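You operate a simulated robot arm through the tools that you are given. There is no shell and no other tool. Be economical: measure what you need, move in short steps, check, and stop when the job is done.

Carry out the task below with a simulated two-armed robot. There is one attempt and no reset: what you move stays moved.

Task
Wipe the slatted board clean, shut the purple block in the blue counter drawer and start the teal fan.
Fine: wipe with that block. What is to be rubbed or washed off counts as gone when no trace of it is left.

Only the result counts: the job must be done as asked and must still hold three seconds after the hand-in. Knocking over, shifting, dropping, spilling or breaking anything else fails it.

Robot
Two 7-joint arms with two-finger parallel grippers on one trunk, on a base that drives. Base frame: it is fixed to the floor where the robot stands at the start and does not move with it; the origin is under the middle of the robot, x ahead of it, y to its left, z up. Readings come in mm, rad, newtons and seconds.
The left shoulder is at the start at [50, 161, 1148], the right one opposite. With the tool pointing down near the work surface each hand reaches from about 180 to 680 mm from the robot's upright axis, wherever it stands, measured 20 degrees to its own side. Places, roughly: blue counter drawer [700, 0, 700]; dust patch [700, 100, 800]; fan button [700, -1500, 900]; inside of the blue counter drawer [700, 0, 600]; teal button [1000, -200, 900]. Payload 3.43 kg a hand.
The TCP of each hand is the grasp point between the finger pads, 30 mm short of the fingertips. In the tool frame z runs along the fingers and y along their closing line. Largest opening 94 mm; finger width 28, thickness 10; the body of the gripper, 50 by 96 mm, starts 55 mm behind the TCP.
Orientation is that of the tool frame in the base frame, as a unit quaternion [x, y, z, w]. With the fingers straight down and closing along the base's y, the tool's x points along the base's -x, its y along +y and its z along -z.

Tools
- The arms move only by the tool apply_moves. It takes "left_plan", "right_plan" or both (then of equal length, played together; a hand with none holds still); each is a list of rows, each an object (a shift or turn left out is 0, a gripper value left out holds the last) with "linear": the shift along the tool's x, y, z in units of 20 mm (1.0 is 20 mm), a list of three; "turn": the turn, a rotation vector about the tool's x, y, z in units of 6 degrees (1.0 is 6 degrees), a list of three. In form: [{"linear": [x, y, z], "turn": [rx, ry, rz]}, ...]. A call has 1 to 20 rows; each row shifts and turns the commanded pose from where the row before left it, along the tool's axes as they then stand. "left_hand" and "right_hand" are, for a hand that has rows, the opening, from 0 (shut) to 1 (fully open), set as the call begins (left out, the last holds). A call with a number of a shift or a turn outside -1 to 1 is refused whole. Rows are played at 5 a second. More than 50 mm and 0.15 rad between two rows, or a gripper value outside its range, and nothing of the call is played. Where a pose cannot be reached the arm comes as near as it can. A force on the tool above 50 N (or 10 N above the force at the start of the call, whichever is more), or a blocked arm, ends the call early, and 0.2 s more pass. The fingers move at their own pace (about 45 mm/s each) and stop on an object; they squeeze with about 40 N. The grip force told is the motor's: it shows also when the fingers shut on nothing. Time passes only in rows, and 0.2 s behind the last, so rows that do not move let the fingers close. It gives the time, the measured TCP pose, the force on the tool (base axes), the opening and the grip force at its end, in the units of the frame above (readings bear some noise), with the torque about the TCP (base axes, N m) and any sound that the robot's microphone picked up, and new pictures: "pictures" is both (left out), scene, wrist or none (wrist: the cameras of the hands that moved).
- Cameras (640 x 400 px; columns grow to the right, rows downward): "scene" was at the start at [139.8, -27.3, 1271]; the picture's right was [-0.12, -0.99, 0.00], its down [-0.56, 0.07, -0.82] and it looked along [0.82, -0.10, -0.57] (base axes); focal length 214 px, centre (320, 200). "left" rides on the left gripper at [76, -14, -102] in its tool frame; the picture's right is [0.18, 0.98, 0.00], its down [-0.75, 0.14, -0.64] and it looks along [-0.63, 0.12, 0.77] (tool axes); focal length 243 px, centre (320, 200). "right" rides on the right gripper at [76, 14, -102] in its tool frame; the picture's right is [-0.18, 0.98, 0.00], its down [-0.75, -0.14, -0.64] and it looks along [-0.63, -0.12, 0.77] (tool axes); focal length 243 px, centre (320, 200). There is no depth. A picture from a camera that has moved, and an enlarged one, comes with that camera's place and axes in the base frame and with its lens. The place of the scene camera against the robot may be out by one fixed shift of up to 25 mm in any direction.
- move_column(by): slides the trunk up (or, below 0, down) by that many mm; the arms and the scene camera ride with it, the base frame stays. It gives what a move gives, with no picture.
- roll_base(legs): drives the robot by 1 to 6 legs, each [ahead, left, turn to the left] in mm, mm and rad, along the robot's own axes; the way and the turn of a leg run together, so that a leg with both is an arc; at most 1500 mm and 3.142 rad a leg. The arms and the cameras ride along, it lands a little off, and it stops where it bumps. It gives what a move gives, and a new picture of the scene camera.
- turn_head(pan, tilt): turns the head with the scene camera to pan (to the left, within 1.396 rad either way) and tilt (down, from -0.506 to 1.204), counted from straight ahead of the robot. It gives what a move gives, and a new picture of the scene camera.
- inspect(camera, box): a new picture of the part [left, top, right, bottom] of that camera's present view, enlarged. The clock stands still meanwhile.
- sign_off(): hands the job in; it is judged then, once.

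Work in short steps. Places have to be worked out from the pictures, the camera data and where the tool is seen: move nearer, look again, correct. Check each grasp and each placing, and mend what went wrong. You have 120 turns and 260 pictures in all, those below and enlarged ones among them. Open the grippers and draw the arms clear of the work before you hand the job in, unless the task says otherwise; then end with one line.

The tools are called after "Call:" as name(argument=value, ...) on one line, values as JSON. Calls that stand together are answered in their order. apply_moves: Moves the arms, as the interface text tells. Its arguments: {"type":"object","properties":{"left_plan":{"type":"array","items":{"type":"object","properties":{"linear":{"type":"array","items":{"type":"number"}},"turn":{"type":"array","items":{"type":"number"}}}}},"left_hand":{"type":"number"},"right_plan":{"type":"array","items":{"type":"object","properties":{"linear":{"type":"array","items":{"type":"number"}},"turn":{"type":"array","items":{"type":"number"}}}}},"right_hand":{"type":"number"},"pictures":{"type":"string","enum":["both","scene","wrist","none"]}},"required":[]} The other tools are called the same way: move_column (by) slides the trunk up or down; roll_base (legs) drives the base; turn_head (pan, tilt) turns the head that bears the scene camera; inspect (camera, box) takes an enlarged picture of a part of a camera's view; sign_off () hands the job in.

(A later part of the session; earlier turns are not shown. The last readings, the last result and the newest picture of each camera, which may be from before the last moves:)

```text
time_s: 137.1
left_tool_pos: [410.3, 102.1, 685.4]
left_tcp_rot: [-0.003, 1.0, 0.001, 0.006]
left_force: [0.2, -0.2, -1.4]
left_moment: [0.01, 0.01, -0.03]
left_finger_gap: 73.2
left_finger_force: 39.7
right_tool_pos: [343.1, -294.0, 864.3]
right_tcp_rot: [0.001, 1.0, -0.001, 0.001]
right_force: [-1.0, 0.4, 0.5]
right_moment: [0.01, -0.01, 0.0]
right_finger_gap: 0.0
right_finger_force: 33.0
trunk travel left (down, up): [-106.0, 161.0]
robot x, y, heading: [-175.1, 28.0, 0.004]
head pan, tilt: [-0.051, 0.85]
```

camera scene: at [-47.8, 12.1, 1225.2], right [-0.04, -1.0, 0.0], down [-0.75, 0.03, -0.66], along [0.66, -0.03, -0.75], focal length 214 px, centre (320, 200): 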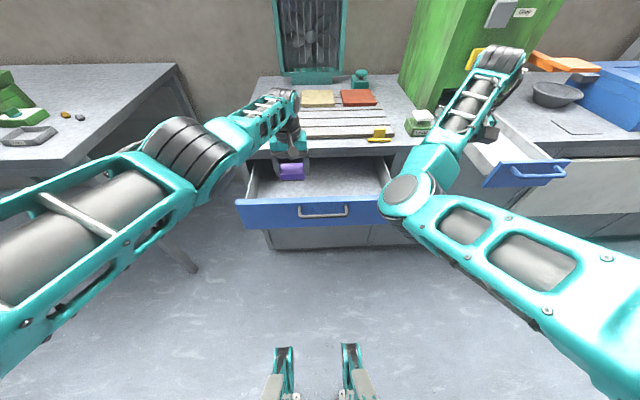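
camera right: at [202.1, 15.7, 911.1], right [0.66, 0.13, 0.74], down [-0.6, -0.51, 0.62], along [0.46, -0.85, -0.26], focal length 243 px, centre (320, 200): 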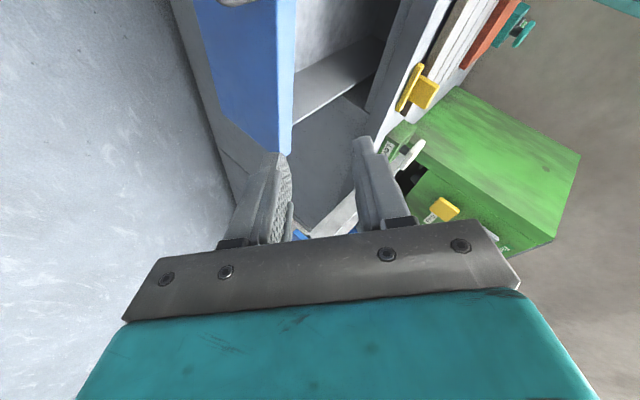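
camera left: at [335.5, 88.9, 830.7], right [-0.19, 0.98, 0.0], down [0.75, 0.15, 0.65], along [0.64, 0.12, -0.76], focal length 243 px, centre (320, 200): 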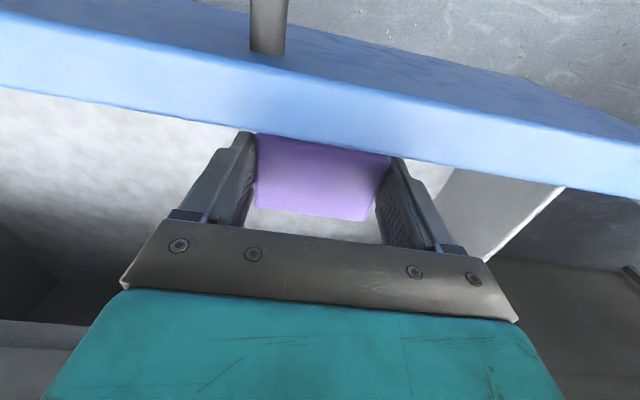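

Call:
move_column(by=-8)

Call:
move_column(by=-6)

Call:
inspect(camera="scene", box=[180, 100, 460, 260])

```text
time_s: 137.7
left_tool_pos: [410.8, 102.2, 677.1]
left_tcp_rot: [-0.004, 1.0, 0.0, 0.005]
left_force: [0.6, 0.7, 0.1]
left_moment: [-0.01, 0.01, 0.01]
left_finger_gap: 72.8
left_finger_force: 39.8
right_tool_pos: [342.3, -293.2, 855.3]
right_tcp_rot: [0.001, 1.0, -0.001, 0.0]
right_force: [-0.1, 0.9, -0.5]
right_moment: [0.0, 0.02, 0.03]
right_finger_gap: 0.0
right_finger_force: 32.7
trunk travel left (down, up): [-98.0, 169.0]
robot x, y, heading: [-177.4, 29.8, 0.01]
head pan, tilt: [-0.051, 0.85]
```

```text
time_s: 138.2
left_tool_pos: [412.2, 102.7, 672.3]
left_tcp_rot: [-0.004, 1.0, -0.001, 0.007]
left_force: [-0.7, 2.6, 9.0]
left_moment: [0.17, 0.21, -0.02]
left_finger_gap: 72.7
left_finger_force: 40.0
right_tool_pos: [341.6, -294.2, 849.8]
right_tcp_rot: [0.001, 1.0, -0.001, 0.0]
right_force: [0.6, 0.5, -0.5]
right_moment: [0.0, 0.01, 0.01]
right_finger_gap: 0.3
right_finger_force: 33.0
trunk travel left (down, up): [-92.0, 175.0]
robot x, y, heading: [-176.6, 31.0, 0.001]
head pan, tilt: [-0.051, 0.85]
```

```text
2.29 times, centred on (320, 180) of scene
camera zoom: at [-48.1, 11.9, 1167.4], right [-0.04, -1.0, 0.0], down [-0.75, 0.03, -0.66], along [0.66, -0.03, -0.75], focal length 490 px, centre (320, 246)
```

zoom: 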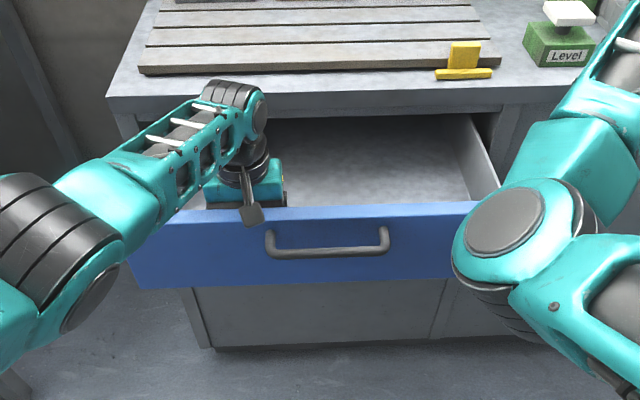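

The block has touched the drawer floor (9 N). I'll release it and raise straight up with the column.

Call:
apply_moves(left_plan=[{}, {}, {}, {}], left_hand=1, pictures="none")

Call:
move_column(by=172)

Call:
inspect(camera="left", box=[0, 0, 640, 400])

Call:
inspect(camera="scene", box=[180, 100, 460, 260])

```text
time_s: 139.2
left_tool_pos: [412.0, 102.4, 671.1]
left_tcp_rot: [-0.003, 1.0, 0.0, 0.005]
left_force: [-0.6, -0.2, -0.6]
left_moment: [0.01, -0.02, 0.0]
left_finger_gap: 94.1
left_finger_force: 0.0
right_tool_pos: [342.5, -294.8, 849.2]
right_tcp_rot: [0.001, 1.0, -0.001, -0.001]
right_force: [0.4, -0.4, 0.2]
right_moment: [0.01, -0.01, 0.03]
right_finger_gap: 0.0
right_finger_force: 32.9
trunk travel left (down, up): [-92.0, 175.0]
robot x, y, heading: [-181.4, 35.7, 0.007]
head pan, tilt: [-0.051, 0.85]
```

```text
time_s: 141.1
left_tool_pos: [411.3, 103.9, 841.8]
left_tcp_rot: [-0.004, 1.0, 0.0, 0.004]
left_force: [0.3, 1.1, -0.2]
left_moment: [0.05, 0.03, 0.02]
left_finger_gap: 94.2
left_finger_force: 0.1
right_tool_pos: [341.7, -294.2, 1020.0]
right_tcp_rot: [0.001, 1.0, -0.001, 0.0]
right_force: [0.2, -0.9, -0.1]
right_moment: [0.0, 0.02, 0.01]
right_finger_gap: 0.0
right_finger_force: 32.9
trunk travel left (down, up): [-264.0, 3.0]
robot x, y, heading: [-181.2, 32.9, 0.008]
head pan, tilt: [-0.051, 0.85]
```

```text
1.00 times, centred on (320, 200) of left (not enlarged: the box is as wide or as high as the picture)
camera zoom: at [335.5, 89.1, 944.4], right [-0.19, 0.98, 0.0], down [0.75, 0.15, 0.65], along [0.64, 0.12, -0.76], focal length 243 px, centre (320, 200)
```

zoom: 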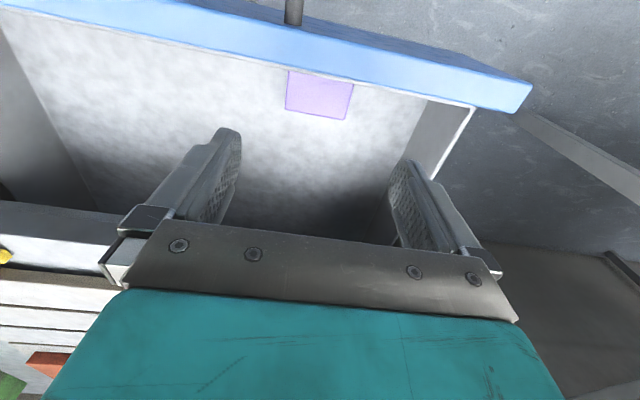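

```text
2.29 times, centred on (320, 180) of scene
camera zoom: at [-47.2, 11.9, 1339.0], right [-0.05, -1.0, 0.0], down [-0.75, 0.03, -0.66], along [0.66, -0.03, -0.75], focal length 490 px, centre (320, 246)
```

zoom: 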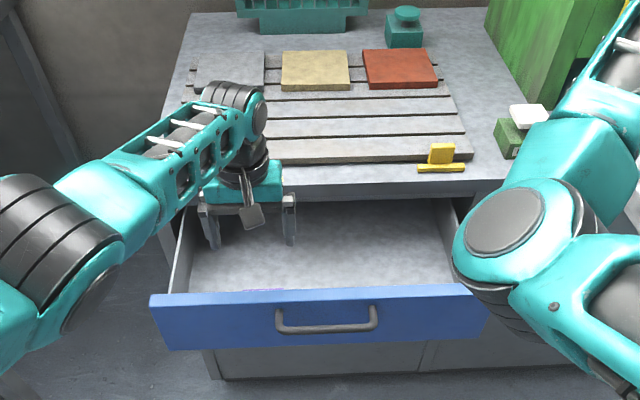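

The block lies inside the drawer behind the front. I'll raise and retract the left hand, and bring the right hand (fingers shut) in towards the centre.

Call:
apply_moves(left_plan=[{"linear": [0, 0, -1]}, {"linear": [0, 0, -1]}, {"linear": [0, 0, -1]}, {"linear": [0, 0, -1]}, {"linear": [0, 0, -1]}, {"linear": [0, 0, -1]}, {"linear": [0.5, 0.3, -1]}, {"linear": [1, 0.4, -1]}, {"linear": [1, 0.4, -1]}, {"linear": [1, 0.4, -1]}, {"linear": [1, 0.4, -1]}, {"linear": [1, 0.4, -1]}, {"linear": [1, 0.4, 0]}, {"linear": [1, 0.4, 0]}], right_plan=[{}, {}, {}, {}, {}, {}, {"linear": [0.4, 0.8, 0]}, {"linear": [0.4, 0.9, 0]}, {"linear": [0.4, 1, 0]}, {"linear": [0.4, 1, 0]}, {"linear": [0.4, 1, 0]}, {"linear": [0.4, 1, 0]}, {"linear": [0.4, 1, 0]}, {"linear": [0.4, 1, 0]}], right_hand=0, pictures="scene")

```text
time_s: 144.1
left_tool_pos: [259.0, 164.3, 1080.1]
left_tcp_rot: [-0.005, 1.0, -0.001, 0.005]
left_force: [-1.2, 0.0, 0.4]
left_moment: [0.0, 0.01, -0.03]
left_finger_gap: 94.2
left_finger_force: 0.2
right_tool_pos: [345.1, -186.8, 976.1]
right_tcp_rot: [0.008, 1.0, -0.005, 0.002]
right_force: [-0.5, -0.3, -0.2]
right_moment: [-0.01, 0.01, -0.05]
right_finger_gap: 0.5
right_finger_force: 32.9
right hand out of reach, approached as far as the arm can: row 9, 10, 11, 12, 13, 14
trunk travel left (down, up): [-264.0, 3.0]
robot x, y, heading: [-181.9, 31.4, 0.005]
head pan, tilt: [-0.051, 0.85]
camera scene: at [-47.7, 12.3, 1339.2], right [-0.04, -1.0, 0.0], down [-0.75, 0.03, -0.66], along [0.66, -0.03, -0.75], focal length 214 px, centre (320, 200)
```

scene: 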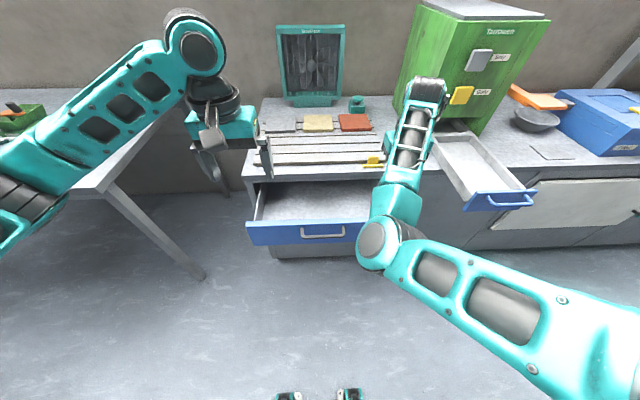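

The right arm's elbow posture limits it here, so I'll close with the left hand instead. First I'll raise the right hand out of the way.

Call:
apply_moves(right_plan=[{"linear": [-0.5, -0.5, -1]}, {"linear": [-0.5, -0.5, -1]}, {"linear": [-0.5, -0.5, -1]}, {"linear": [-0.5, 0, -1]}, {"linear": [-0.5, 0, -1]}, {"linear": [0, 0, -1]}, {"linear": [0, 0, -1]}, {"linear": [0, 0, -1]}, {"linear": [0, 0, -1]}, {"linear": [0, 0, -1]}], pictures="scene")

```text
time_s: 146.3
left_tool_pos: [258.1, 164.7, 1081.0]
left_tcp_rot: [-0.003, 1.0, -0.001, 0.004]
left_force: [-0.3, 0.1, -0.9]
left_moment: [0.04, -0.03, 0.02]
left_finger_gap: 94.2
left_finger_force: 0.1
right_tool_pos: [398.5, -209.0, 1175.7]
right_tcp_rot: [-0.001, 1.0, 0.0, 0.0]
right_force: [-0.3, 0.6, 0.5]
right_moment: [0.0, -0.03, -0.05]
right_finger_gap: 0.0
right_finger_force: 32.8
right hand out of reach, approached as far as the arm can: row 8
trunk travel left (down, up): [-264.0, 3.0]
robot x, y, heading: [-179.4, 34.0, 0.006]
head pan, tilt: [-0.051, 0.85]
camera scene: at [-47.6, 12.0, 1339.1], right [-0.04, -1.0, 0.0], down [-0.75, 0.03, -0.66], along [0.66, -0.03, -0.75], focal length 214 px, centre (320, 200)
```

scene: 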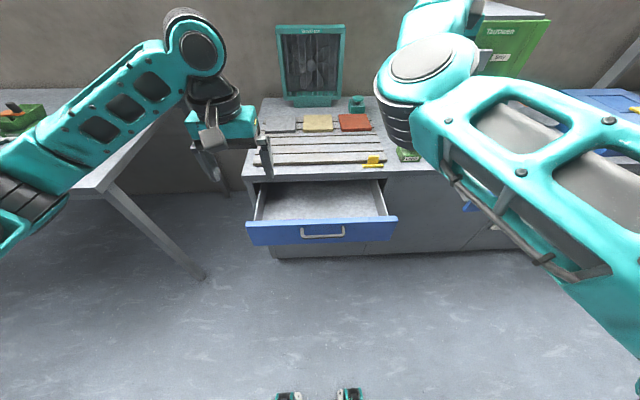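

Right arm is clear. I'll line the left hand up with the handle, shut its fingers, and come down in front of it.

Call:
roll_base(legs=[[0, -135, 0]])

Call:
move_column(by=-130)

Call:
apply_moves(left_plan=[{"linear": [0.5, 0, 1]}, {"linear": [0.5, 0, 1]}, {"linear": [0, 0, 1]}, {"linear": [0, 0, 1]}, {"linear": [0, 0, 1]}, {"linear": [0, 0, 1]}, {"linear": [0, 0, 1]}], left_hand=0, pictures="both")

```text
time_s: 148.2
left_tool_pos: [259.5, 29.2, 1081.0]
left_tcp_rot: [-0.004, 1.0, 0.0, 0.005]
left_force: [0.1, 0.1, -0.4]
left_moment: [0.01, 0.0, 0.01]
left_finger_gap: 93.8
left_finger_force: 0.0
right_tool_pos: [400.6, -344.9, 1175.6]
right_tcp_rot: [0.0, 1.0, -0.001, 0.001]
right_force: [0.1, -1.1, -0.2]
right_moment: [0.05, 0.03, -0.01]
right_finger_gap: 0.0
right_finger_force: 32.9
trunk travel left (down, up): [-264.0, 3.0]
robot x, y, heading: [-179.1, -103.2, 0.008]
head pan, tilt: [-0.051, 0.85]
camera scene: at [-46.6, -123.4, 1339.1], right [-0.04, -1.0, 0.0], down [-0.75, 0.03, -0.66], along [0.66, -0.03, -0.75], focal length 214 px, centre (320, 200)
```

scene: 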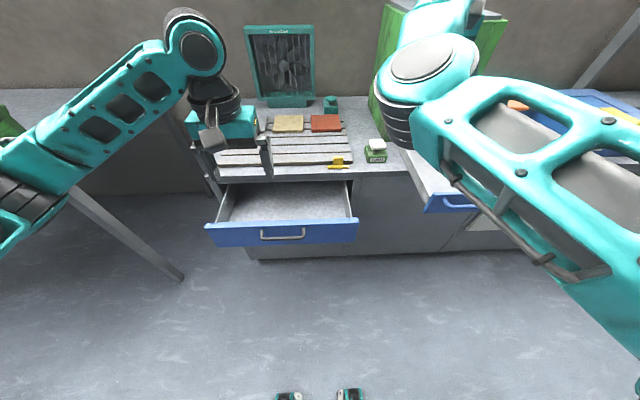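

```text
time_s: 149.8
left_tool_pos: [258.7, 28.6, 950.1]
left_tcp_rot: [-0.004, 1.0, 0.0, 0.005]
left_force: [-0.2, 0.4, -0.5]
left_moment: [-0.02, -0.02, 0.0]
left_finger_gap: 93.9
left_finger_force: 0.1
right_tool_pos: [399.6, -344.4, 1044.4]
right_tcp_rot: [0.0, 1.0, -0.001, 0.0]
right_force: [-0.4, 0.0, 0.0]
right_moment: [0.0, 0.0, 0.01]
right_finger_gap: 0.2
right_finger_force: 33.8
trunk travel left (down, up): [-134.0, 133.0]
robot x, y, heading: [-175.4, -104.2, 0.011]
head pan, tilt: [-0.051, 0.85]
```

```text
time_s: 151.3
left_tool_pos: [239.9, 27.3, 809.3]
left_tcp_rot: [-0.004, 1.0, 0.0, 0.005]
left_force: [0.2, -0.2, 0.3]
left_moment: [0.01, 0.02, 0.0]
left_finger_gap: 0.0
left_finger_force: 33.2
right_tool_pos: [400.2, -343.0, 1044.8]
right_tcp_rot: [0.0, 1.0, -0.001, 0.0]
right_force: [-0.4, -0.1, -0.5]
right_moment: [0.0, -0.02, -0.01]
right_finger_gap: 0.0
right_finger_force: 33.0
trunk travel left (down, up): [-134.0, 133.0]
robot x, y, heading: [-177.5, -99.5, 0.009]
head pan, tilt: [-0.051, 0.85]
camera scene: at [-46.5, -123.0, 1209.1], right [-0.04, -1.0, 0.0], down [-0.75, 0.03, -0.66], along [0.66, -0.03, -0.75], focal length 214 px, centre (320, 200)
camera left: at [164.6, 14.9, 911.8], right [-0.19, 0.98, 0.0], down [0.75, 0.15, 0.65], along [0.64, 0.12, -0.76], focal length 243 px, centre (320, 200)
```

scene: 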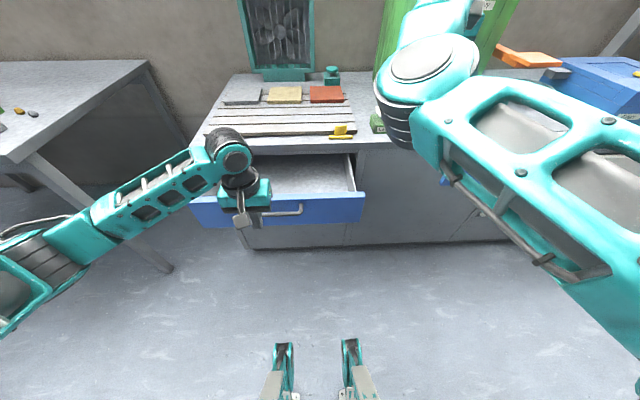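
left: 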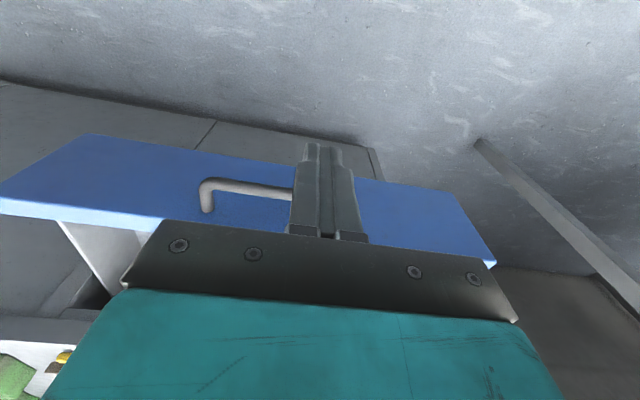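

The fingers are in front of the handle. I'll lower to handle height and then push with the base.

Call:
apply_moves(left_plan=[{"linear": [0, 0, 0.9]}, {"linear": [0, 0, 0.9]}, {"linear": [0, 0, 0.9]}, {"linear": [0, 0, 0.9]}, {"linear": [0, 0, 0.5]}], pictures="wrist")

Call:
roll_base(legs=[[90, 0, 0]])

```text
time_s: 152.6
left_tool_pos: [242.5, 27.3, 727.9]
left_tcp_rot: [-0.004, 1.0, -0.001, 0.005]
left_force: [-0.3, 0.1, 0.2]
left_moment: [0.02, 0.0, 0.02]
left_finger_gap: 0.2
left_finger_force: 33.0
right_tool_pos: [399.1, -343.8, 1044.4]
right_tcp_rot: [0.0, 1.0, -0.001, 0.0]
right_force: [0.1, 0.3, 0.2]
right_moment: [0.01, -0.01, 0.0]
right_finger_gap: 0.0
right_finger_force: 32.9
trunk travel left (down, up): [-134.0, 133.0]
robot x, y, heading: [-176.6, -102.5, 0.005]
head pan, tilt: [-0.051, 0.85]
camera left: at [166.1, 14.4, 830.0], right [-0.19, 0.98, 0.0], down [0.75, 0.15, 0.65], along [0.64, 0.12, -0.76], focal length 243 px, centre (320, 200)
```

left: 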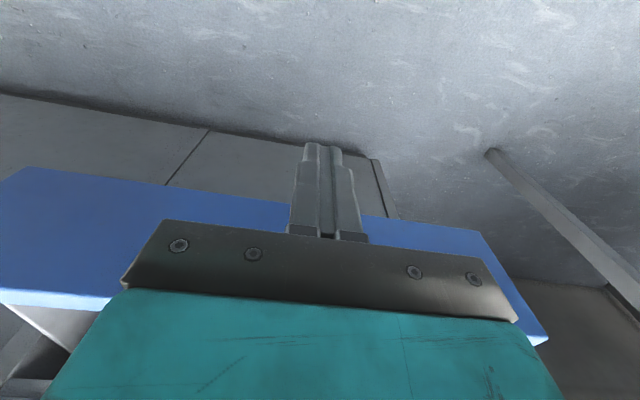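

```text
time_s: 153.7
left_tool_pos: [331.8, 29.4, 727.1]
left_tcp_rot: [-0.004, 1.0, 0.0, 0.005]
left_force: [0.9, -0.2, -0.4]
left_moment: [0.01, -0.02, 0.01]
left_finger_gap: 0.2
left_finger_force: 33.1
right_tool_pos: [489.7, -344.0, 1044.4]
right_tcp_rot: [0.001, 1.0, 0.0, -0.001]
right_force: [0.3, 0.0, 0.3]
right_moment: [-0.04, 0.03, -0.01]
right_finger_gap: 0.1
right_finger_force: 33.2
trunk travel left (down, up): [-134.0, 133.0]
robot x, y, heading: [-88.1, -109.4, 0.003]
head pan, tilt: [-0.051, 0.85]
camera scene: at [44.0, -122.5, 1209.0], right [-0.04, -1.0, 0.0], down [-0.75, 0.03, -0.66], along [0.66, -0.03, -0.75], focal length 214 px, centre (320, 200)
```

scene: 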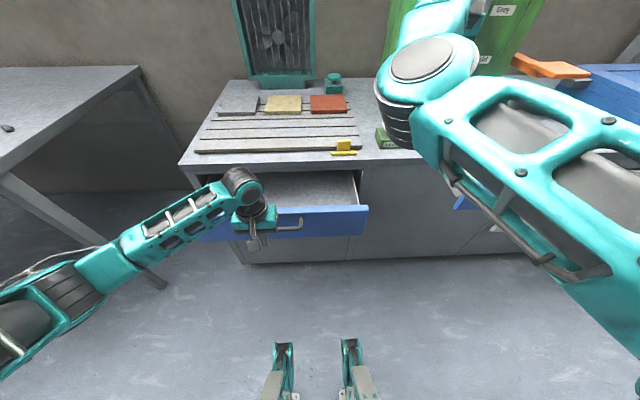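

Call:
roll_base(legs=[[100, 0, 0]])

Call:
inspect(camera="left", box=[0, 0, 640, 400])

```text
time_s: 154.8
left_tool_pos: [432.4, 30.3, 726.9]
left_tcp_rot: [-0.004, 1.0, 0.0, 0.004]
left_force: [-0.2, 0.9, 0.1]
left_moment: [0.01, 0.04, -0.01]
left_finger_gap: 0.0
left_finger_force: 32.7
right_tool_pos: [589.9, -343.3, 1045.5]
right_tcp_rot: [0.0, 1.0, -0.001, 0.0]
right_force: [-0.5, -0.1, -0.3]
right_moment: [0.02, 0.01, -0.01]
right_finger_gap: 0.1
right_finger_force: 32.8
trunk travel left (down, up): [-134.0, 133.0]
robot x, y, heading: [10.8, -104.1, 0.007]
head pan, tilt: [-0.051, 0.85]
camera scene: at [143.3, -121.8, 1209.0], right [-0.04, -1.0, 0.0], down [-0.75, 0.03, -0.66], along [0.66, -0.03, -0.75], focal length 214 px, centre (320, 200)
```

scene: 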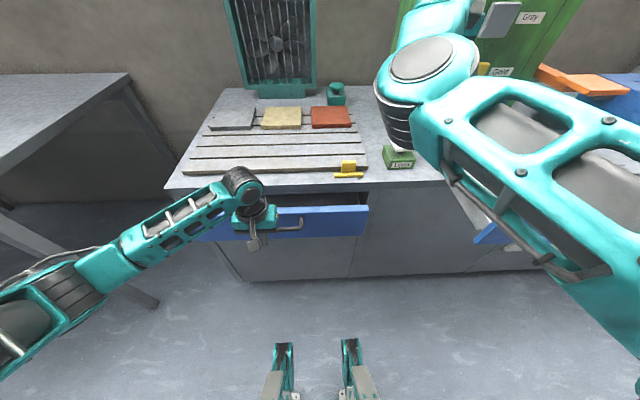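

```text
1.00 times, centred on (320, 200) of left (not enlarged: the box is as wide or as high as the picture)
camera zoom: at [355.7, 15.9, 829.8], right [-0.19, 0.98, 0.0], down [0.75, 0.15, 0.65], along [0.64, 0.12, -0.76], focal length 243 px, centre (320, 200)
```

zoom: 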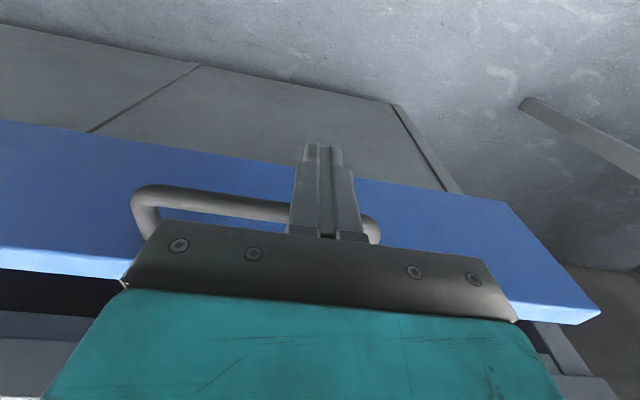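

The drawer is nearly shut, about 55 mm left. I'll keep pushing.

Call:
roll_base(legs=[[45, 0, 0]])

Call:
roll_base(legs=[[12, 0, 0]])

Call:
inspect(camera="left", box=[0, 0, 640, 400])

```text
time_s: 155.7
left_tool_pos: [476.5, 29.3, 727.2]
left_tcp_rot: [-0.004, 1.0, 0.001, 0.004]
left_force: [-0.4, 0.2, -0.6]
left_moment: [-0.01, -0.01, -0.01]
left_finger_gap: 0.0
left_finger_force: 33.6
right_tool_pos: [634.1, -342.7, 1045.1]
right_tcp_rot: [0.001, 1.0, -0.001, 0.0]
right_force: [0.9, 0.3, -0.1]
right_moment: [-0.03, 0.03, 0.0]
right_finger_gap: 0.0
right_finger_force: 32.7
trunk travel left (down, up): [-134.0, 133.0]
robot x, y, heading: [56.2, -100.1, 0.01]
head pan, tilt: [-0.051, 0.85]
camera scene: at [188.3, -121.5, 1209.0], right [-0.04, -1.0, 0.0], down [-0.75, 0.03, -0.66], along [0.66, -0.03, -0.75], focal length 214 px, centre (320, 200)
```

scene: 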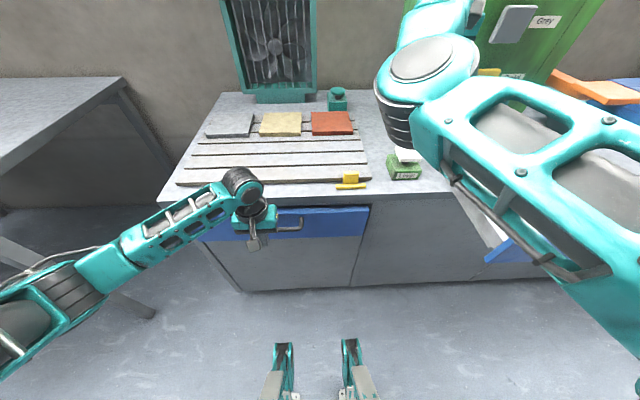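

```text
time_s: 156.5
left_tool_pos: [481.3, 30.3, 726.7]
left_tcp_rot: [-0.002, 1.0, 0.001, -0.001]
left_force: [-40.5, 1.7, 8.7]
left_moment: [0.42, -0.01, 0.14]
left_finger_gap: 0.0
left_finger_force: 32.9
right_tool_pos: [643.2, -342.0, 1047.2]
right_tcp_rot: [0.0, 1.0, 0.0, 0.002]
right_force: [-0.2, -0.4, 0.3]
right_moment: [0.03, 0.01, -0.02]
right_finger_gap: 0.0
right_finger_force: 33.4
trunk travel left (down, up): [-134.0, 133.0]
robot x, y, heading: [68.1, -102.5, 0.005]
head pan, tilt: [-0.051, 0.85]
camera scene: at [196.0, -121.5, 1209.5], right [-0.04, -1.0, 0.0], down [-0.75, 0.03, -0.66], along [0.66, -0.03, -0.75], focal length 214 px, centre (320, 200)
```

scene: 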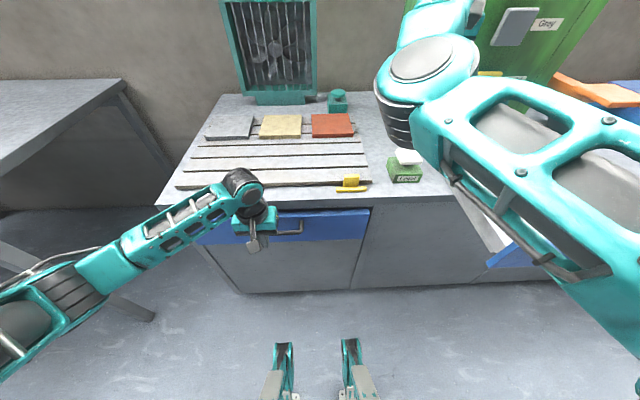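

```text
1.00 times, centred on (320, 200) of left (not enlarged: the box is as wide or as high as the picture)
camera zoom: at [407.1, 15.8, 830.6], right [-0.19, 0.98, 0.0], down [0.75, 0.14, 0.64], along [0.63, 0.12, -0.77], focal length 243 px, centre (320, 200)
```

zoom: 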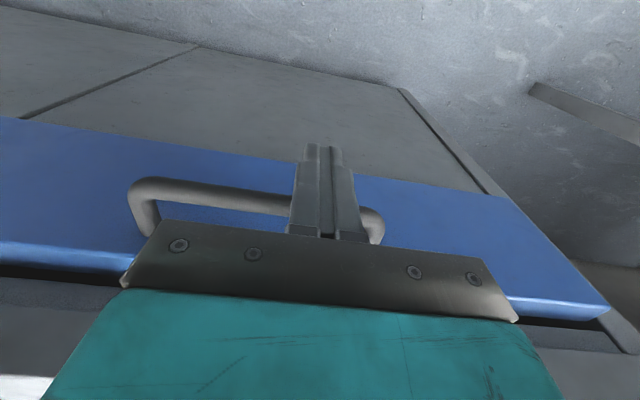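

The push force jumped to 40 N, so the drawer has hit its stop. I'll back off, raise the hand, and check it's fully shut.

Call:
roll_base(legs=[[-80, 0, 0]])

Call:
apply_moves(left_plan=[{"linear": [0.5, 0.3, -1]}, {"linear": [0.5, 0.5, -1]}, {"linear": [0.5, 0.5, -1]}, {"linear": [0, 0.5, -1]}, {"linear": [0, 0.5, -1]}, {"linear": [0, 0.5, -1]}, {"linear": [0, 0.5, -1]}, {"linear": [0, 0.5, -1]}, {"linear": [0, 0.5, -1]}, {"linear": [0, 0.5, -1]}, {"linear": [0, 0.5, -1]}, {"linear": [0, 0.5, -1]}, {"linear": [0, 0.5, -1]}, {"linear": [0, 0.5, -1]}, {"linear": [0, 0.5, -1]}], pictures="scene")

Call:
inspect(camera="scene", box=[170, 140, 420, 290])

```text
time_s: 157.5
left_tool_pos: [404.6, 29.5, 726.5]
left_tcp_rot: [-0.002, 1.0, 0.001, -0.002]
left_force: [-0.5, -0.9, 0.9]
left_moment: [0.0, -0.02, -0.03]
left_finger_gap: 0.0
left_finger_force: 32.9
right_tool_pos: [565.8, -343.0, 1045.8]
right_tcp_rot: [-0.001, 1.0, 0.0, 0.001]
right_force: [-0.7, -0.4, 0.9]
right_moment: [-0.02, 0.02, -0.02]
right_finger_gap: 0.0
right_finger_force: 33.4
trunk travel left (down, up): [-134.0, 133.0]
robot x, y, heading: [-10.3, -103.5, 0.008]
head pan, tilt: [-0.051, 0.85]
camera scene: at [119.3, -121.9, 1209.2], right [-0.04, -1.0, 0.0], down [-0.75, 0.03, -0.66], along [0.66, -0.03, -0.75], focal length 214 px, centre (320, 200)
```

scene: 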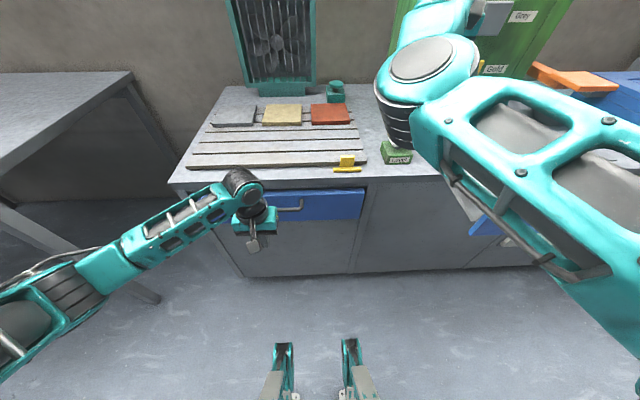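

```text
time_s: 160.7
left_tool_pos: [374.2, 174.8, 1025.0]
left_tcp_rot: [-0.003, 1.0, 0.0, -0.004]
left_force: [-0.4, -0.6, -0.1]
left_moment: [0.01, 0.05, -0.03]
left_finger_gap: 0.0
left_finger_force: 32.6
right_tool_pos: [566.2, -343.3, 1045.8]
right_tcp_rot: [0.0, 1.0, -0.001, 0.0]
right_force: [-0.1, 0.7, -0.1]
right_moment: [-0.02, 0.01, 0.01]
right_finger_gap: 0.2
right_finger_force: 32.7
trunk travel left (down, up): [-134.0, 133.0]
robot x, y, heading: [-14.4, -104.4, 0.008]
head pan, tilt: [-0.051, 0.85]
camera scene: at [119.7, -121.9, 1209.1], right [-0.04, -1.0, 0.0], down [-0.75, 0.03, -0.66], along [0.66, -0.03, -0.75], focal length 214 px, centre (320, 200)
```

scene: 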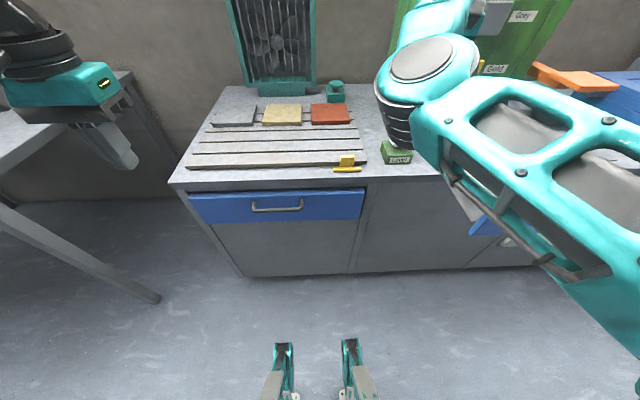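

```text
2.56 times, centred on (295, 215) of scene
camera zoom: at [119.7, -121.9, 1209.1], right [-0.04, -1.0, 0.0], down [-0.75, 0.03, -0.66], along [0.66, -0.03, -0.75], focal length 549 px, centre (384, 162)
```

zoom: 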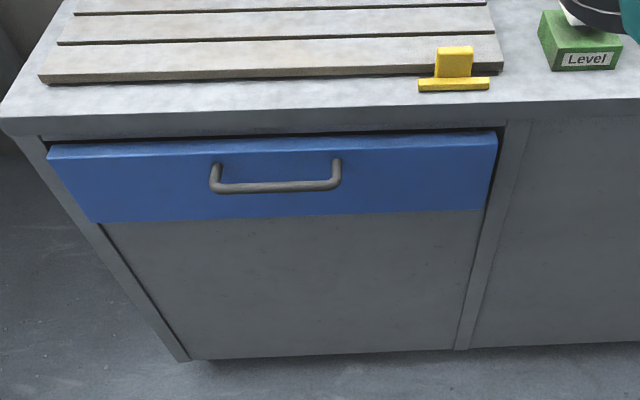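

The drawer looks as it did when shut at the start. Next is the teal button beside the fan: I'll bring the right hand inward at height and look at the area with its wrist camera.

Call:
apply_moves(right_plan=[{"linear": [0, 0.9, -0.3]}, {"linear": [0, 0.9, -0.3]}, {"linear": [0, 0.9, -0.3]}, {"linear": [0, 0.9, -0.3]}, {"linear": [0, 0.9, -0.3]}, {"linear": [0, 0.9, -0.3]}, {"linear": [0, 0.9, -0.3]}], pictures="both")

```text
time_s: 162.3
left_tool_pos: [375.2, 174.9, 1026.5]
left_tcp_rot: [-0.003, 1.0, 0.001, -0.003]
left_force: [0.1, 0.1, 0.7]
left_moment: [-0.02, 0.0, 0.01]
left_finger_gap: 0.2
left_finger_force: 33.2
right_tool_pos: [590.2, -223.2, 1088.8]
right_tcp_rot: [0.0, 1.0, -0.001, 0.001]
right_force: [0.1, -0.1, -0.9]
right_moment: [-0.02, 0.01, -0.02]
right_finger_gap: 0.0
right_finger_force: 32.9
right hand out of reach, approached as far as the arm can: row 1, 2, 3, 4, 6
trunk travel left (down, up): [-134.0, 133.0]
robot x, y, heading: [-10.1, -106.2, 0.007]
head pan, tilt: [-0.051, 0.85]
camera scene: at [119.7, -121.8, 1209.1], right [-0.04, -1.0, 0.0], down [-0.75, 0.03, -0.66], along [0.66, -0.03, -0.75], focal length 214 px, centre (320, 200)
camera right: at [514.6, -209.1, 1193.3], right [0.18, 0.98, 0.0], down [0.75, -0.14, 0.64], along [0.63, -0.12, -0.77], focal length 243 px, centre (320, 200)
```

scene: 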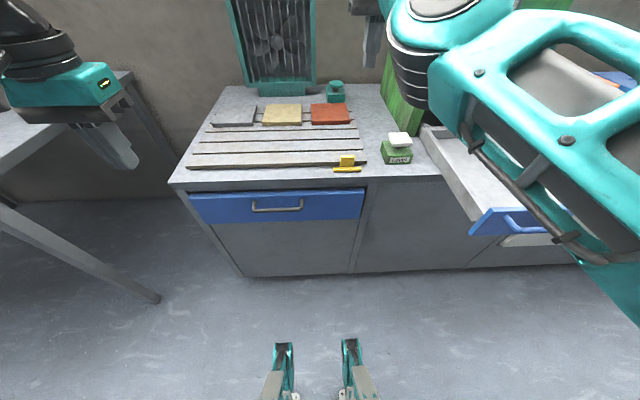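
right: 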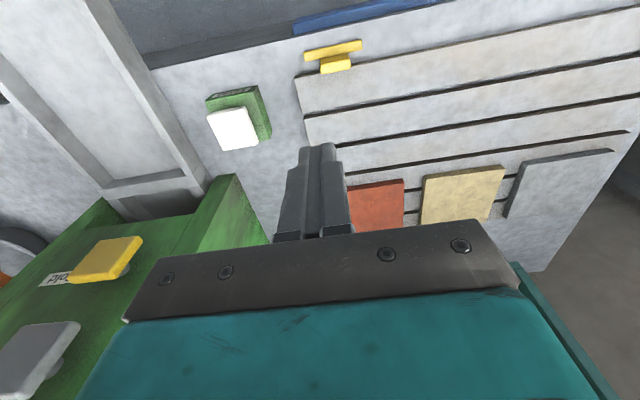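

The arm posture is better now. I'll pitch the right hand 45° forward so it can reach out and see the button.

Call:
apply_moves(right_plan=[{"turn": [0, -1, 0]}, {"turn": [0, -1, 0]}, {"turn": [0, -1, 0]}, {"turn": [0, -1, 0]}, {"turn": [0, -1, 0]}, {"turn": [0, -1, 0]}, {"turn": [0, -1, 0]}, {"turn": [0, -0.5, 0]}], pictures="both")

```text
time_s: 164.1
left_tool_pos: [376.0, 174.4, 1024.6]
left_tcp_rot: [-0.002, 1.0, 0.0, -0.003]
left_force: [0.4, 0.0, -0.3]
left_moment: [-0.01, -0.02, -0.01]
left_finger_gap: 0.2
left_finger_force: 33.1
right_tool_pos: [600.8, -268.5, 1080.8]
right_tcp_rot: [0.0, 0.924, -0.001, 0.384]
right_force: [0.8, 0.0, -0.5]
right_moment: [-0.03, -0.02, -0.03]
right_finger_gap: 0.1
right_finger_force: 33.1
right hand out of reach, approached as far as the arm can: row 1, 2
trunk travel left (down, up): [-134.0, 133.0]
robot x, y, heading: [-12.2, -99.2, 0.006]
head pan, tilt: [-0.051, 0.85]
camera scene: at [119.8, -121.9, 1209.1], right [-0.04, -1.0, 0.0], down [-0.75, 0.03, -0.66], along [0.66, -0.03, -0.75], focal length 214 px, centre (320, 200)
camera right: at [474.8, -253.8, 1098.6], right [0.13, 0.98, 0.13], down [0.08, -0.14, 0.99], along [0.99, -0.12, -0.09], focal length 243 px, centre (320, 200)
```

scene: 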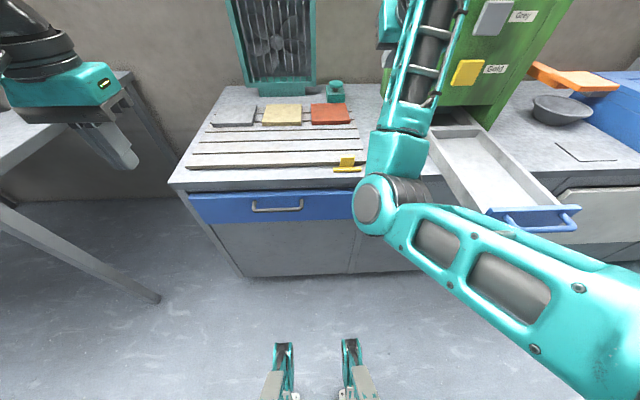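
right: 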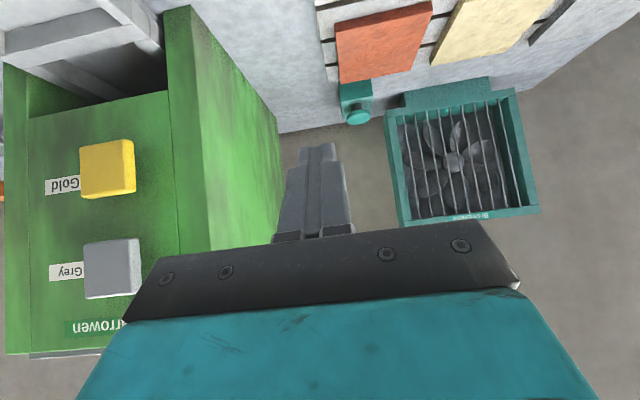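

The button knob works out at about [1027, -209, 872]. I'll raise the column so the elbow clears the small items, then drive up to the counter.

Call:
move_column(by=125)

Call:
roll_base(legs=[[150, 0, 0], [60, 0, 0]])

Call:
turn_head(pan=-0.2, tilt=0.75)

Call:
inspect(camera="right", box=[0, 0, 640, 400])

```text
time_s: 165.7
left_tool_pos: [375.5, 173.9, 1151.0]
left_tcp_rot: [-0.003, 1.0, 0.0, -0.003]
left_force: [0.3, -0.3, 0.1]
left_moment: [-0.02, -0.02, -0.03]
left_finger_gap: 0.0
left_finger_force: 33.1
right_tool_pos: [601.6, -269.6, 1203.5]
right_tcp_rot: [0.0, 0.924, -0.001, 0.383]
right_force: [1.4, -0.9, 0.5]
right_moment: [0.02, 0.01, -0.01]
right_finger_gap: 0.0
right_finger_force: 33.0
trunk travel left (down, up): [-259.0, 8.0]
robot x, y, heading: [-13.8, -105.1, 0.007]
head pan, tilt: [-0.051, 0.85]
```

```text
time_s: 167.6
left_tool_pos: [586.7, 177.4, 1151.5]
left_tcp_rot: [-0.004, 1.0, 0.001, -0.002]
left_force: [1.4, -0.8, -0.4]
left_moment: [-0.01, 0.04, -0.03]
left_finger_gap: 0.0
left_finger_force: 33.3
right_tool_pos: [813.6, -266.8, 1203.8]
right_tcp_rot: [-0.001, 0.924, -0.002, 0.383]
right_force: [0.4, -1.0, 0.4]
right_moment: [-0.03, 0.04, 0.0]
right_finger_gap: 0.0
right_finger_force: 33.2
trunk travel left (down, up): [-259.0, 8.0]
robot x, y, heading: [204.0, -101.5, 0.01]
head pan, tilt: [-0.051, 0.85]
camera scene: at [331.2, -120.0, 1334.0], right [-0.04, -1.0, 0.0], down [-0.75, 0.03, -0.66], along [0.66, -0.03, -0.75], focal length 214 px, centre (320, 200)
```

scene: 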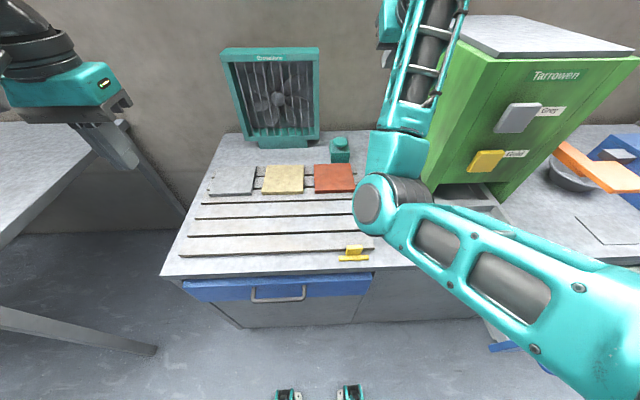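

```text
time_s: 168.3
left_tool_pos: [585.6, 177.7, 1151.7]
left_tcp_rot: [-0.004, 1.0, 0.001, -0.002]
left_force: [0.1, 0.2, 0.0]
left_moment: [-0.01, 0.01, -0.01]
left_finger_gap: 0.0
left_finger_force: 32.5
right_tool_pos: [811.8, -267.1, 1204.8]
right_tcp_rot: [-0.001, 0.924, -0.001, 0.382]
right_force: [-0.6, 0.0, 0.0]
right_moment: [0.02, 0.02, 0.0]
right_finger_gap: 0.0
right_finger_force: 32.8
trunk travel left (down, up): [-259.0, 8.0]
robot x, y, heading: [201.4, -95.8, 0.01]
head pan, tilt: [-0.201, 0.75]
camera scene: at [333.5, -132.5, 1342.1], right [-0.19, -0.98, 0.0], down [-0.67, 0.13, -0.73], along [0.72, -0.14, -0.68], focal length 214 px, centre (320, 200)
```

scene: 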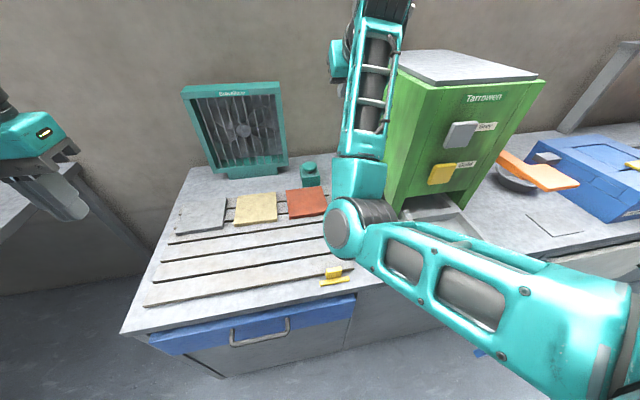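

```text
1.00 times, centred on (320, 200) of right (not enlarged: the box is as wide or as high as the picture)
camera zoom: at [685.6, -251.4, 1223.6], right [0.13, 0.98, 0.13], down [0.08, -0.14, 0.99], along [0.99, -0.12, -0.1], focal length 243 px, centre (320, 200)
```

zoom: 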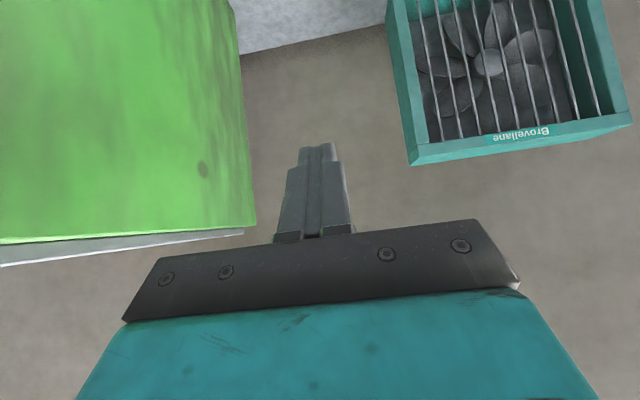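

The button is confirmed near [1020, -210, 875]. I'll bring the closed fingertips down toward a point above it.

Call:
apply_moves(right_plan=[{"linear": [0.18, 0.17, 0.956]}, {"linear": [0.18, 0.17, 0.956]}, {"linear": [0.18, 0.17, 0.956]}, {"linear": [0.18, 0.17, 0.956]}, {"linear": [0.18, 0.17, 0.956]}, {"linear": [0.18, 0.17, 0.956]}, {"linear": [0.18, 0.17, 0.956]}, {"linear": [0.18, 0.17, 0.956]}, {"linear": [0.18, 0.17, 0.956]}, {"linear": [0.18, 0.17, 0.956]}, {"linear": [0.18, 0.17, 0.956]}, {"linear": [0.18, 0.17, 0.956]}, {"linear": [0.18, 0.17, 0.956]}], pictures="both")

```text
time_s: 171.1
left_tool_pos: [585.1, 176.2, 1151.6]
left_tcp_rot: [-0.003, 1.0, 0.001, -0.002]
left_force: [1.2, 0.3, -0.8]
left_moment: [-0.01, 0.0, 0.04]
left_finger_gap: 0.1
left_finger_force: 33.3
right_tool_pos: [953.5, -222.6, 995.5]
right_tcp_rot: [-0.001, 0.924, -0.001, 0.383]
right_force: [0.0, 0.2, 0.0]
right_moment: [0.0, 0.0, 0.0]
right_finger_gap: 0.0
right_finger_force: 33.2
trunk travel left (down, up): [-259.0, 8.0]
robot x, y, heading: [201.4, -103.1, 0.003]
head pan, tilt: [-0.201, 0.75]
camera scene: at [333.7, -132.6, 1342.1], right [-0.19, -0.98, 0.0], down [-0.67, 0.13, -0.73], along [0.72, -0.14, -0.68], focal length 214 px, centre (320, 200)
camera right: at [828.2, -207.4, 1014.2], right [0.13, 0.98, 0.13], down [0.08, -0.14, 0.99], along [0.99, -0.12, -0.1], focal length 243 px, centre (320, 200)
```

scene: 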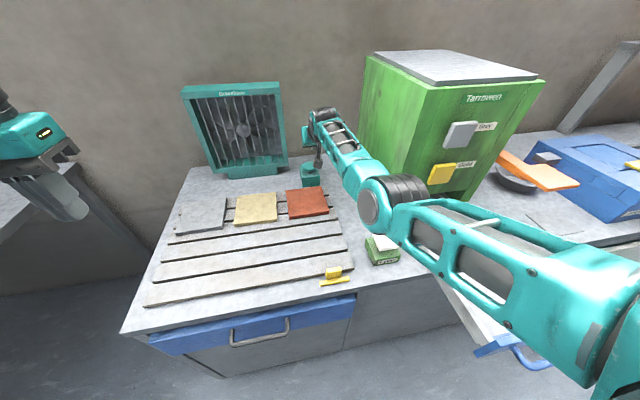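
right: 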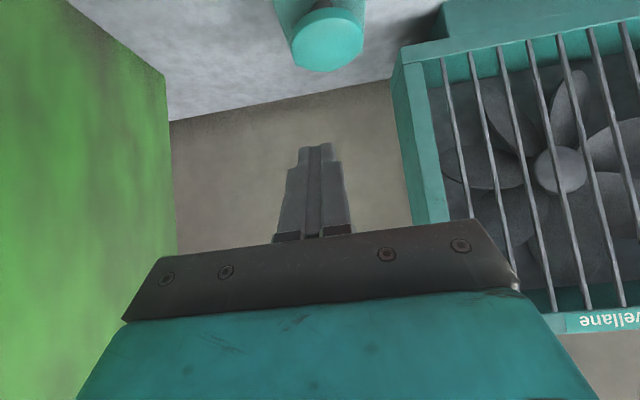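

Call:
apply_moves(right_plan=[{"linear": [0.35, 0.28, 0.7]}, {"linear": [0.35, 0.28, 0.7]}, {"linear": [0.35, 0.28, 0.7]}], pictures="wrist")

Call:
inspect(camera="scene", box=[270, 110, 370, 200])

```text
time_s: 171.9
left_tool_pos: [586.3, 176.2, 1150.6]
left_tcp_rot: [-0.003, 1.0, 0.001, -0.002]
left_force: [-0.6, 0.4, 0.6]
left_moment: [0.02, 0.0, -0.01]
left_finger_gap: 0.0
left_finger_force: 32.5
right_tool_pos: [954.7, -213.9, 951.5]
right_tcp_rot: [0.0, 0.924, -0.002, 0.383]
right_force: [-0.1, -0.2, -0.1]
right_moment: [-0.02, 0.0, -0.01]
right_finger_gap: 0.0
right_finger_force: 32.8
right hand out of reach, approached as far as the arm can: row 2, 3
trunk travel left (down, up): [-259.0, 8.0]
robot x, y, heading: [198.6, -99.3, 0.003]
head pan, tilt: [-0.201, 0.75]
camera right: at [829.1, -197.2, 971.8], right [0.13, 0.98, 0.13], down [0.08, -0.14, 0.99], along [0.99, -0.12, -0.09], focal length 243 px, centre (320, 200)
```

right: 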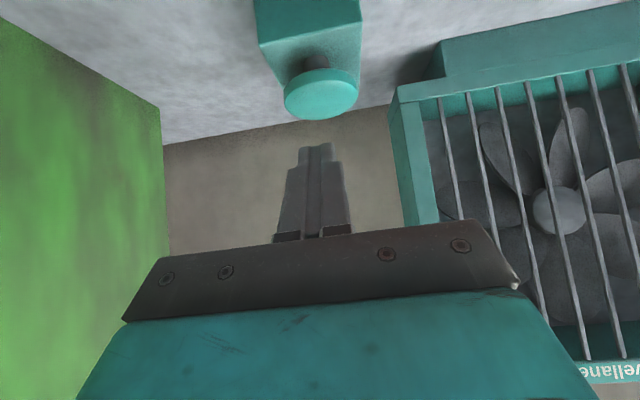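

```text
4.44 times, centred on (320, 155) of scene
camera zoom: at [333.9, -132.6, 1342.1], right [-0.19, -0.98, 0.0], down [-0.67, 0.13, -0.73], along [0.72, -0.14, -0.68], focal length 953 px, centre (320, 400)
```

zoom: 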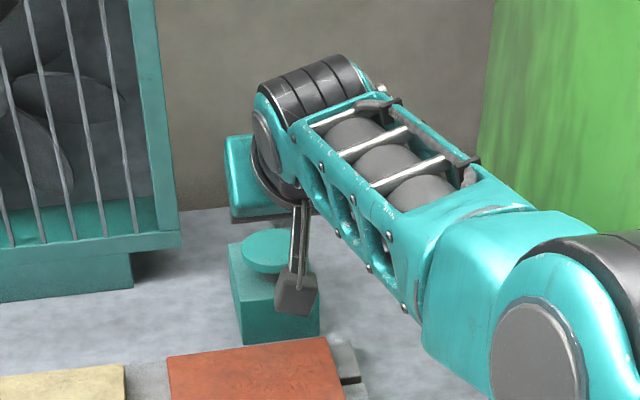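

By triangulation the knob top is at about [980, -206, 892], and my fingertips are right above it at z≈930. I'll press down with the column in small steps.

Call:
move_column(by=-30)

Call:
move_column(by=-8)

Call:
inspect(camera="right", box=[0, 0, 640, 400])

```text
time_s: 172.7
left_tool_pos: [585.7, 176.4, 1120.9]
left_tcp_rot: [-0.004, 1.0, 0.001, -0.003]
left_force: [-0.6, 0.3, 0.1]
left_moment: [0.02, 0.0, 0.01]
left_finger_gap: 0.0
left_finger_force: 32.8
right_tool_pos: [954.8, -212.2, 922.7]
right_tcp_rot: [-0.001, 0.924, -0.001, 0.382]
right_force: [0.2, -0.3, 0.5]
right_moment: [0.02, -0.04, 0.0]
right_finger_gap: 0.0
right_finger_force: 32.9
trunk travel left (down, up): [-229.0, 38.0]
robot x, y, heading: [200.2, -100.4, 0.01]
head pan, tilt: [-0.201, 0.75]
```

```text
time_s: 173.2
left_tool_pos: [584.8, 176.6, 1112.9]
left_tcp_rot: [-0.004, 1.0, 0.0, -0.002]
left_force: [-0.5, 0.0, -0.3]
left_moment: [-0.03, 0.01, -0.02]
left_finger_gap: 0.1
left_finger_force: 33.0
right_tool_pos: [954.4, -211.4, 914.5]
right_tcp_rot: [-0.001, 0.924, -0.001, 0.383]
right_force: [-0.2, 0.6, 0.8]
right_moment: [0.01, -0.01, 0.0]
right_finger_gap: 0.0
right_finger_force: 33.1
trunk travel left (down, up): [-221.0, 46.0]
robot x, y, heading: [199.5, -101.8, 0.012]
head pan, tilt: [-0.201, 0.75]
```

```text
1.00 times, centred on (320, 200) of right (not enlarged: the box is as wide or as high as the picture)
camera zoom: at [828.5, -196.9, 934.0], right [0.13, 0.98, 0.13], down [0.08, -0.14, 0.99], along [0.99, -0.12, -0.09], focal length 243 px, centre (320, 200)
```

zoom: 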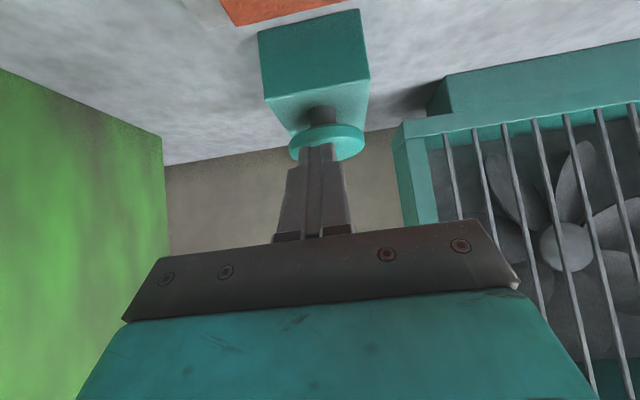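

Call:
move_column(by=-6)

Call:
move_column(by=-6)

Call:
inspect(camera="right", box=[0, 0, 640, 400])

```text
time_s: 173.8
left_tool_pos: [584.6, 176.4, 1106.7]
left_tcp_rot: [-0.003, 1.0, 0.001, -0.003]
left_force: [-0.4, 0.5, -0.6]
left_moment: [0.0, -0.02, 0.0]
left_finger_gap: 0.2
left_finger_force: 33.1
right_tool_pos: [954.6, -212.1, 909.8]
right_tcp_rot: [-0.001, 0.924, -0.001, 0.382]
right_force: [-0.4, -0.4, 0.4]
right_moment: [-0.01, -0.01, 0.0]
right_finger_gap: 0.0
right_finger_force: 32.7
trunk travel left (down, up): [-215.0, 52.0]
robot x, y, heading: [201.1, -99.9, 0.011]
head pan, tilt: [-0.201, 0.75]
```

```text
time_s: 174.3
left_tool_pos: [585.1, 176.1, 1101.9]
left_tcp_rot: [-0.004, 1.0, 0.0, -0.002]
left_force: [0.4, 1.7, 0.4]
left_moment: [-0.03, 0.01, -0.02]
left_finger_gap: 0.0
left_finger_force: 33.6
right_tool_pos: [955.1, -212.8, 903.0]
right_tcp_rot: [-0.001, 0.924, -0.001, 0.383]
right_force: [-0.6, -0.3, 0.0]
right_moment: [0.03, -0.02, 0.01]
right_finger_gap: 0.3
right_finger_force: 33.1
trunk travel left (down, up): [-209.0, 58.0]
robot x, y, heading: [201.6, -99.7, 0.008]
head pan, tilt: [-0.201, 0.75]
```

```text
1.00 times, centred on (320, 200) of right (not enlarged: the box is as wide or as high as the picture)
camera zoom: at [828.6, -197.0, 921.9], right [0.13, 0.98, 0.13], down [0.08, -0.14, 0.99], along [0.99, -0.12, -0.09], focal length 243 px, centre (320, 200)
```

zoom: 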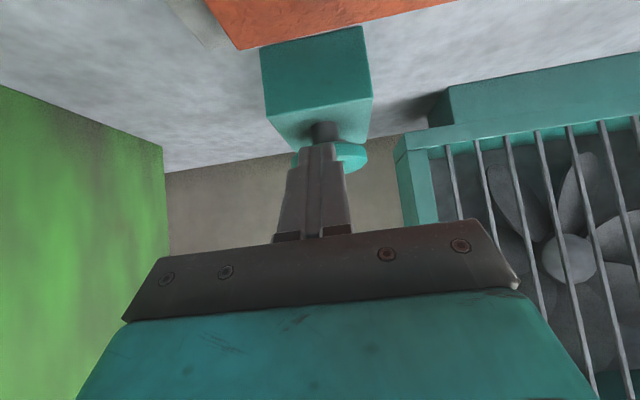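

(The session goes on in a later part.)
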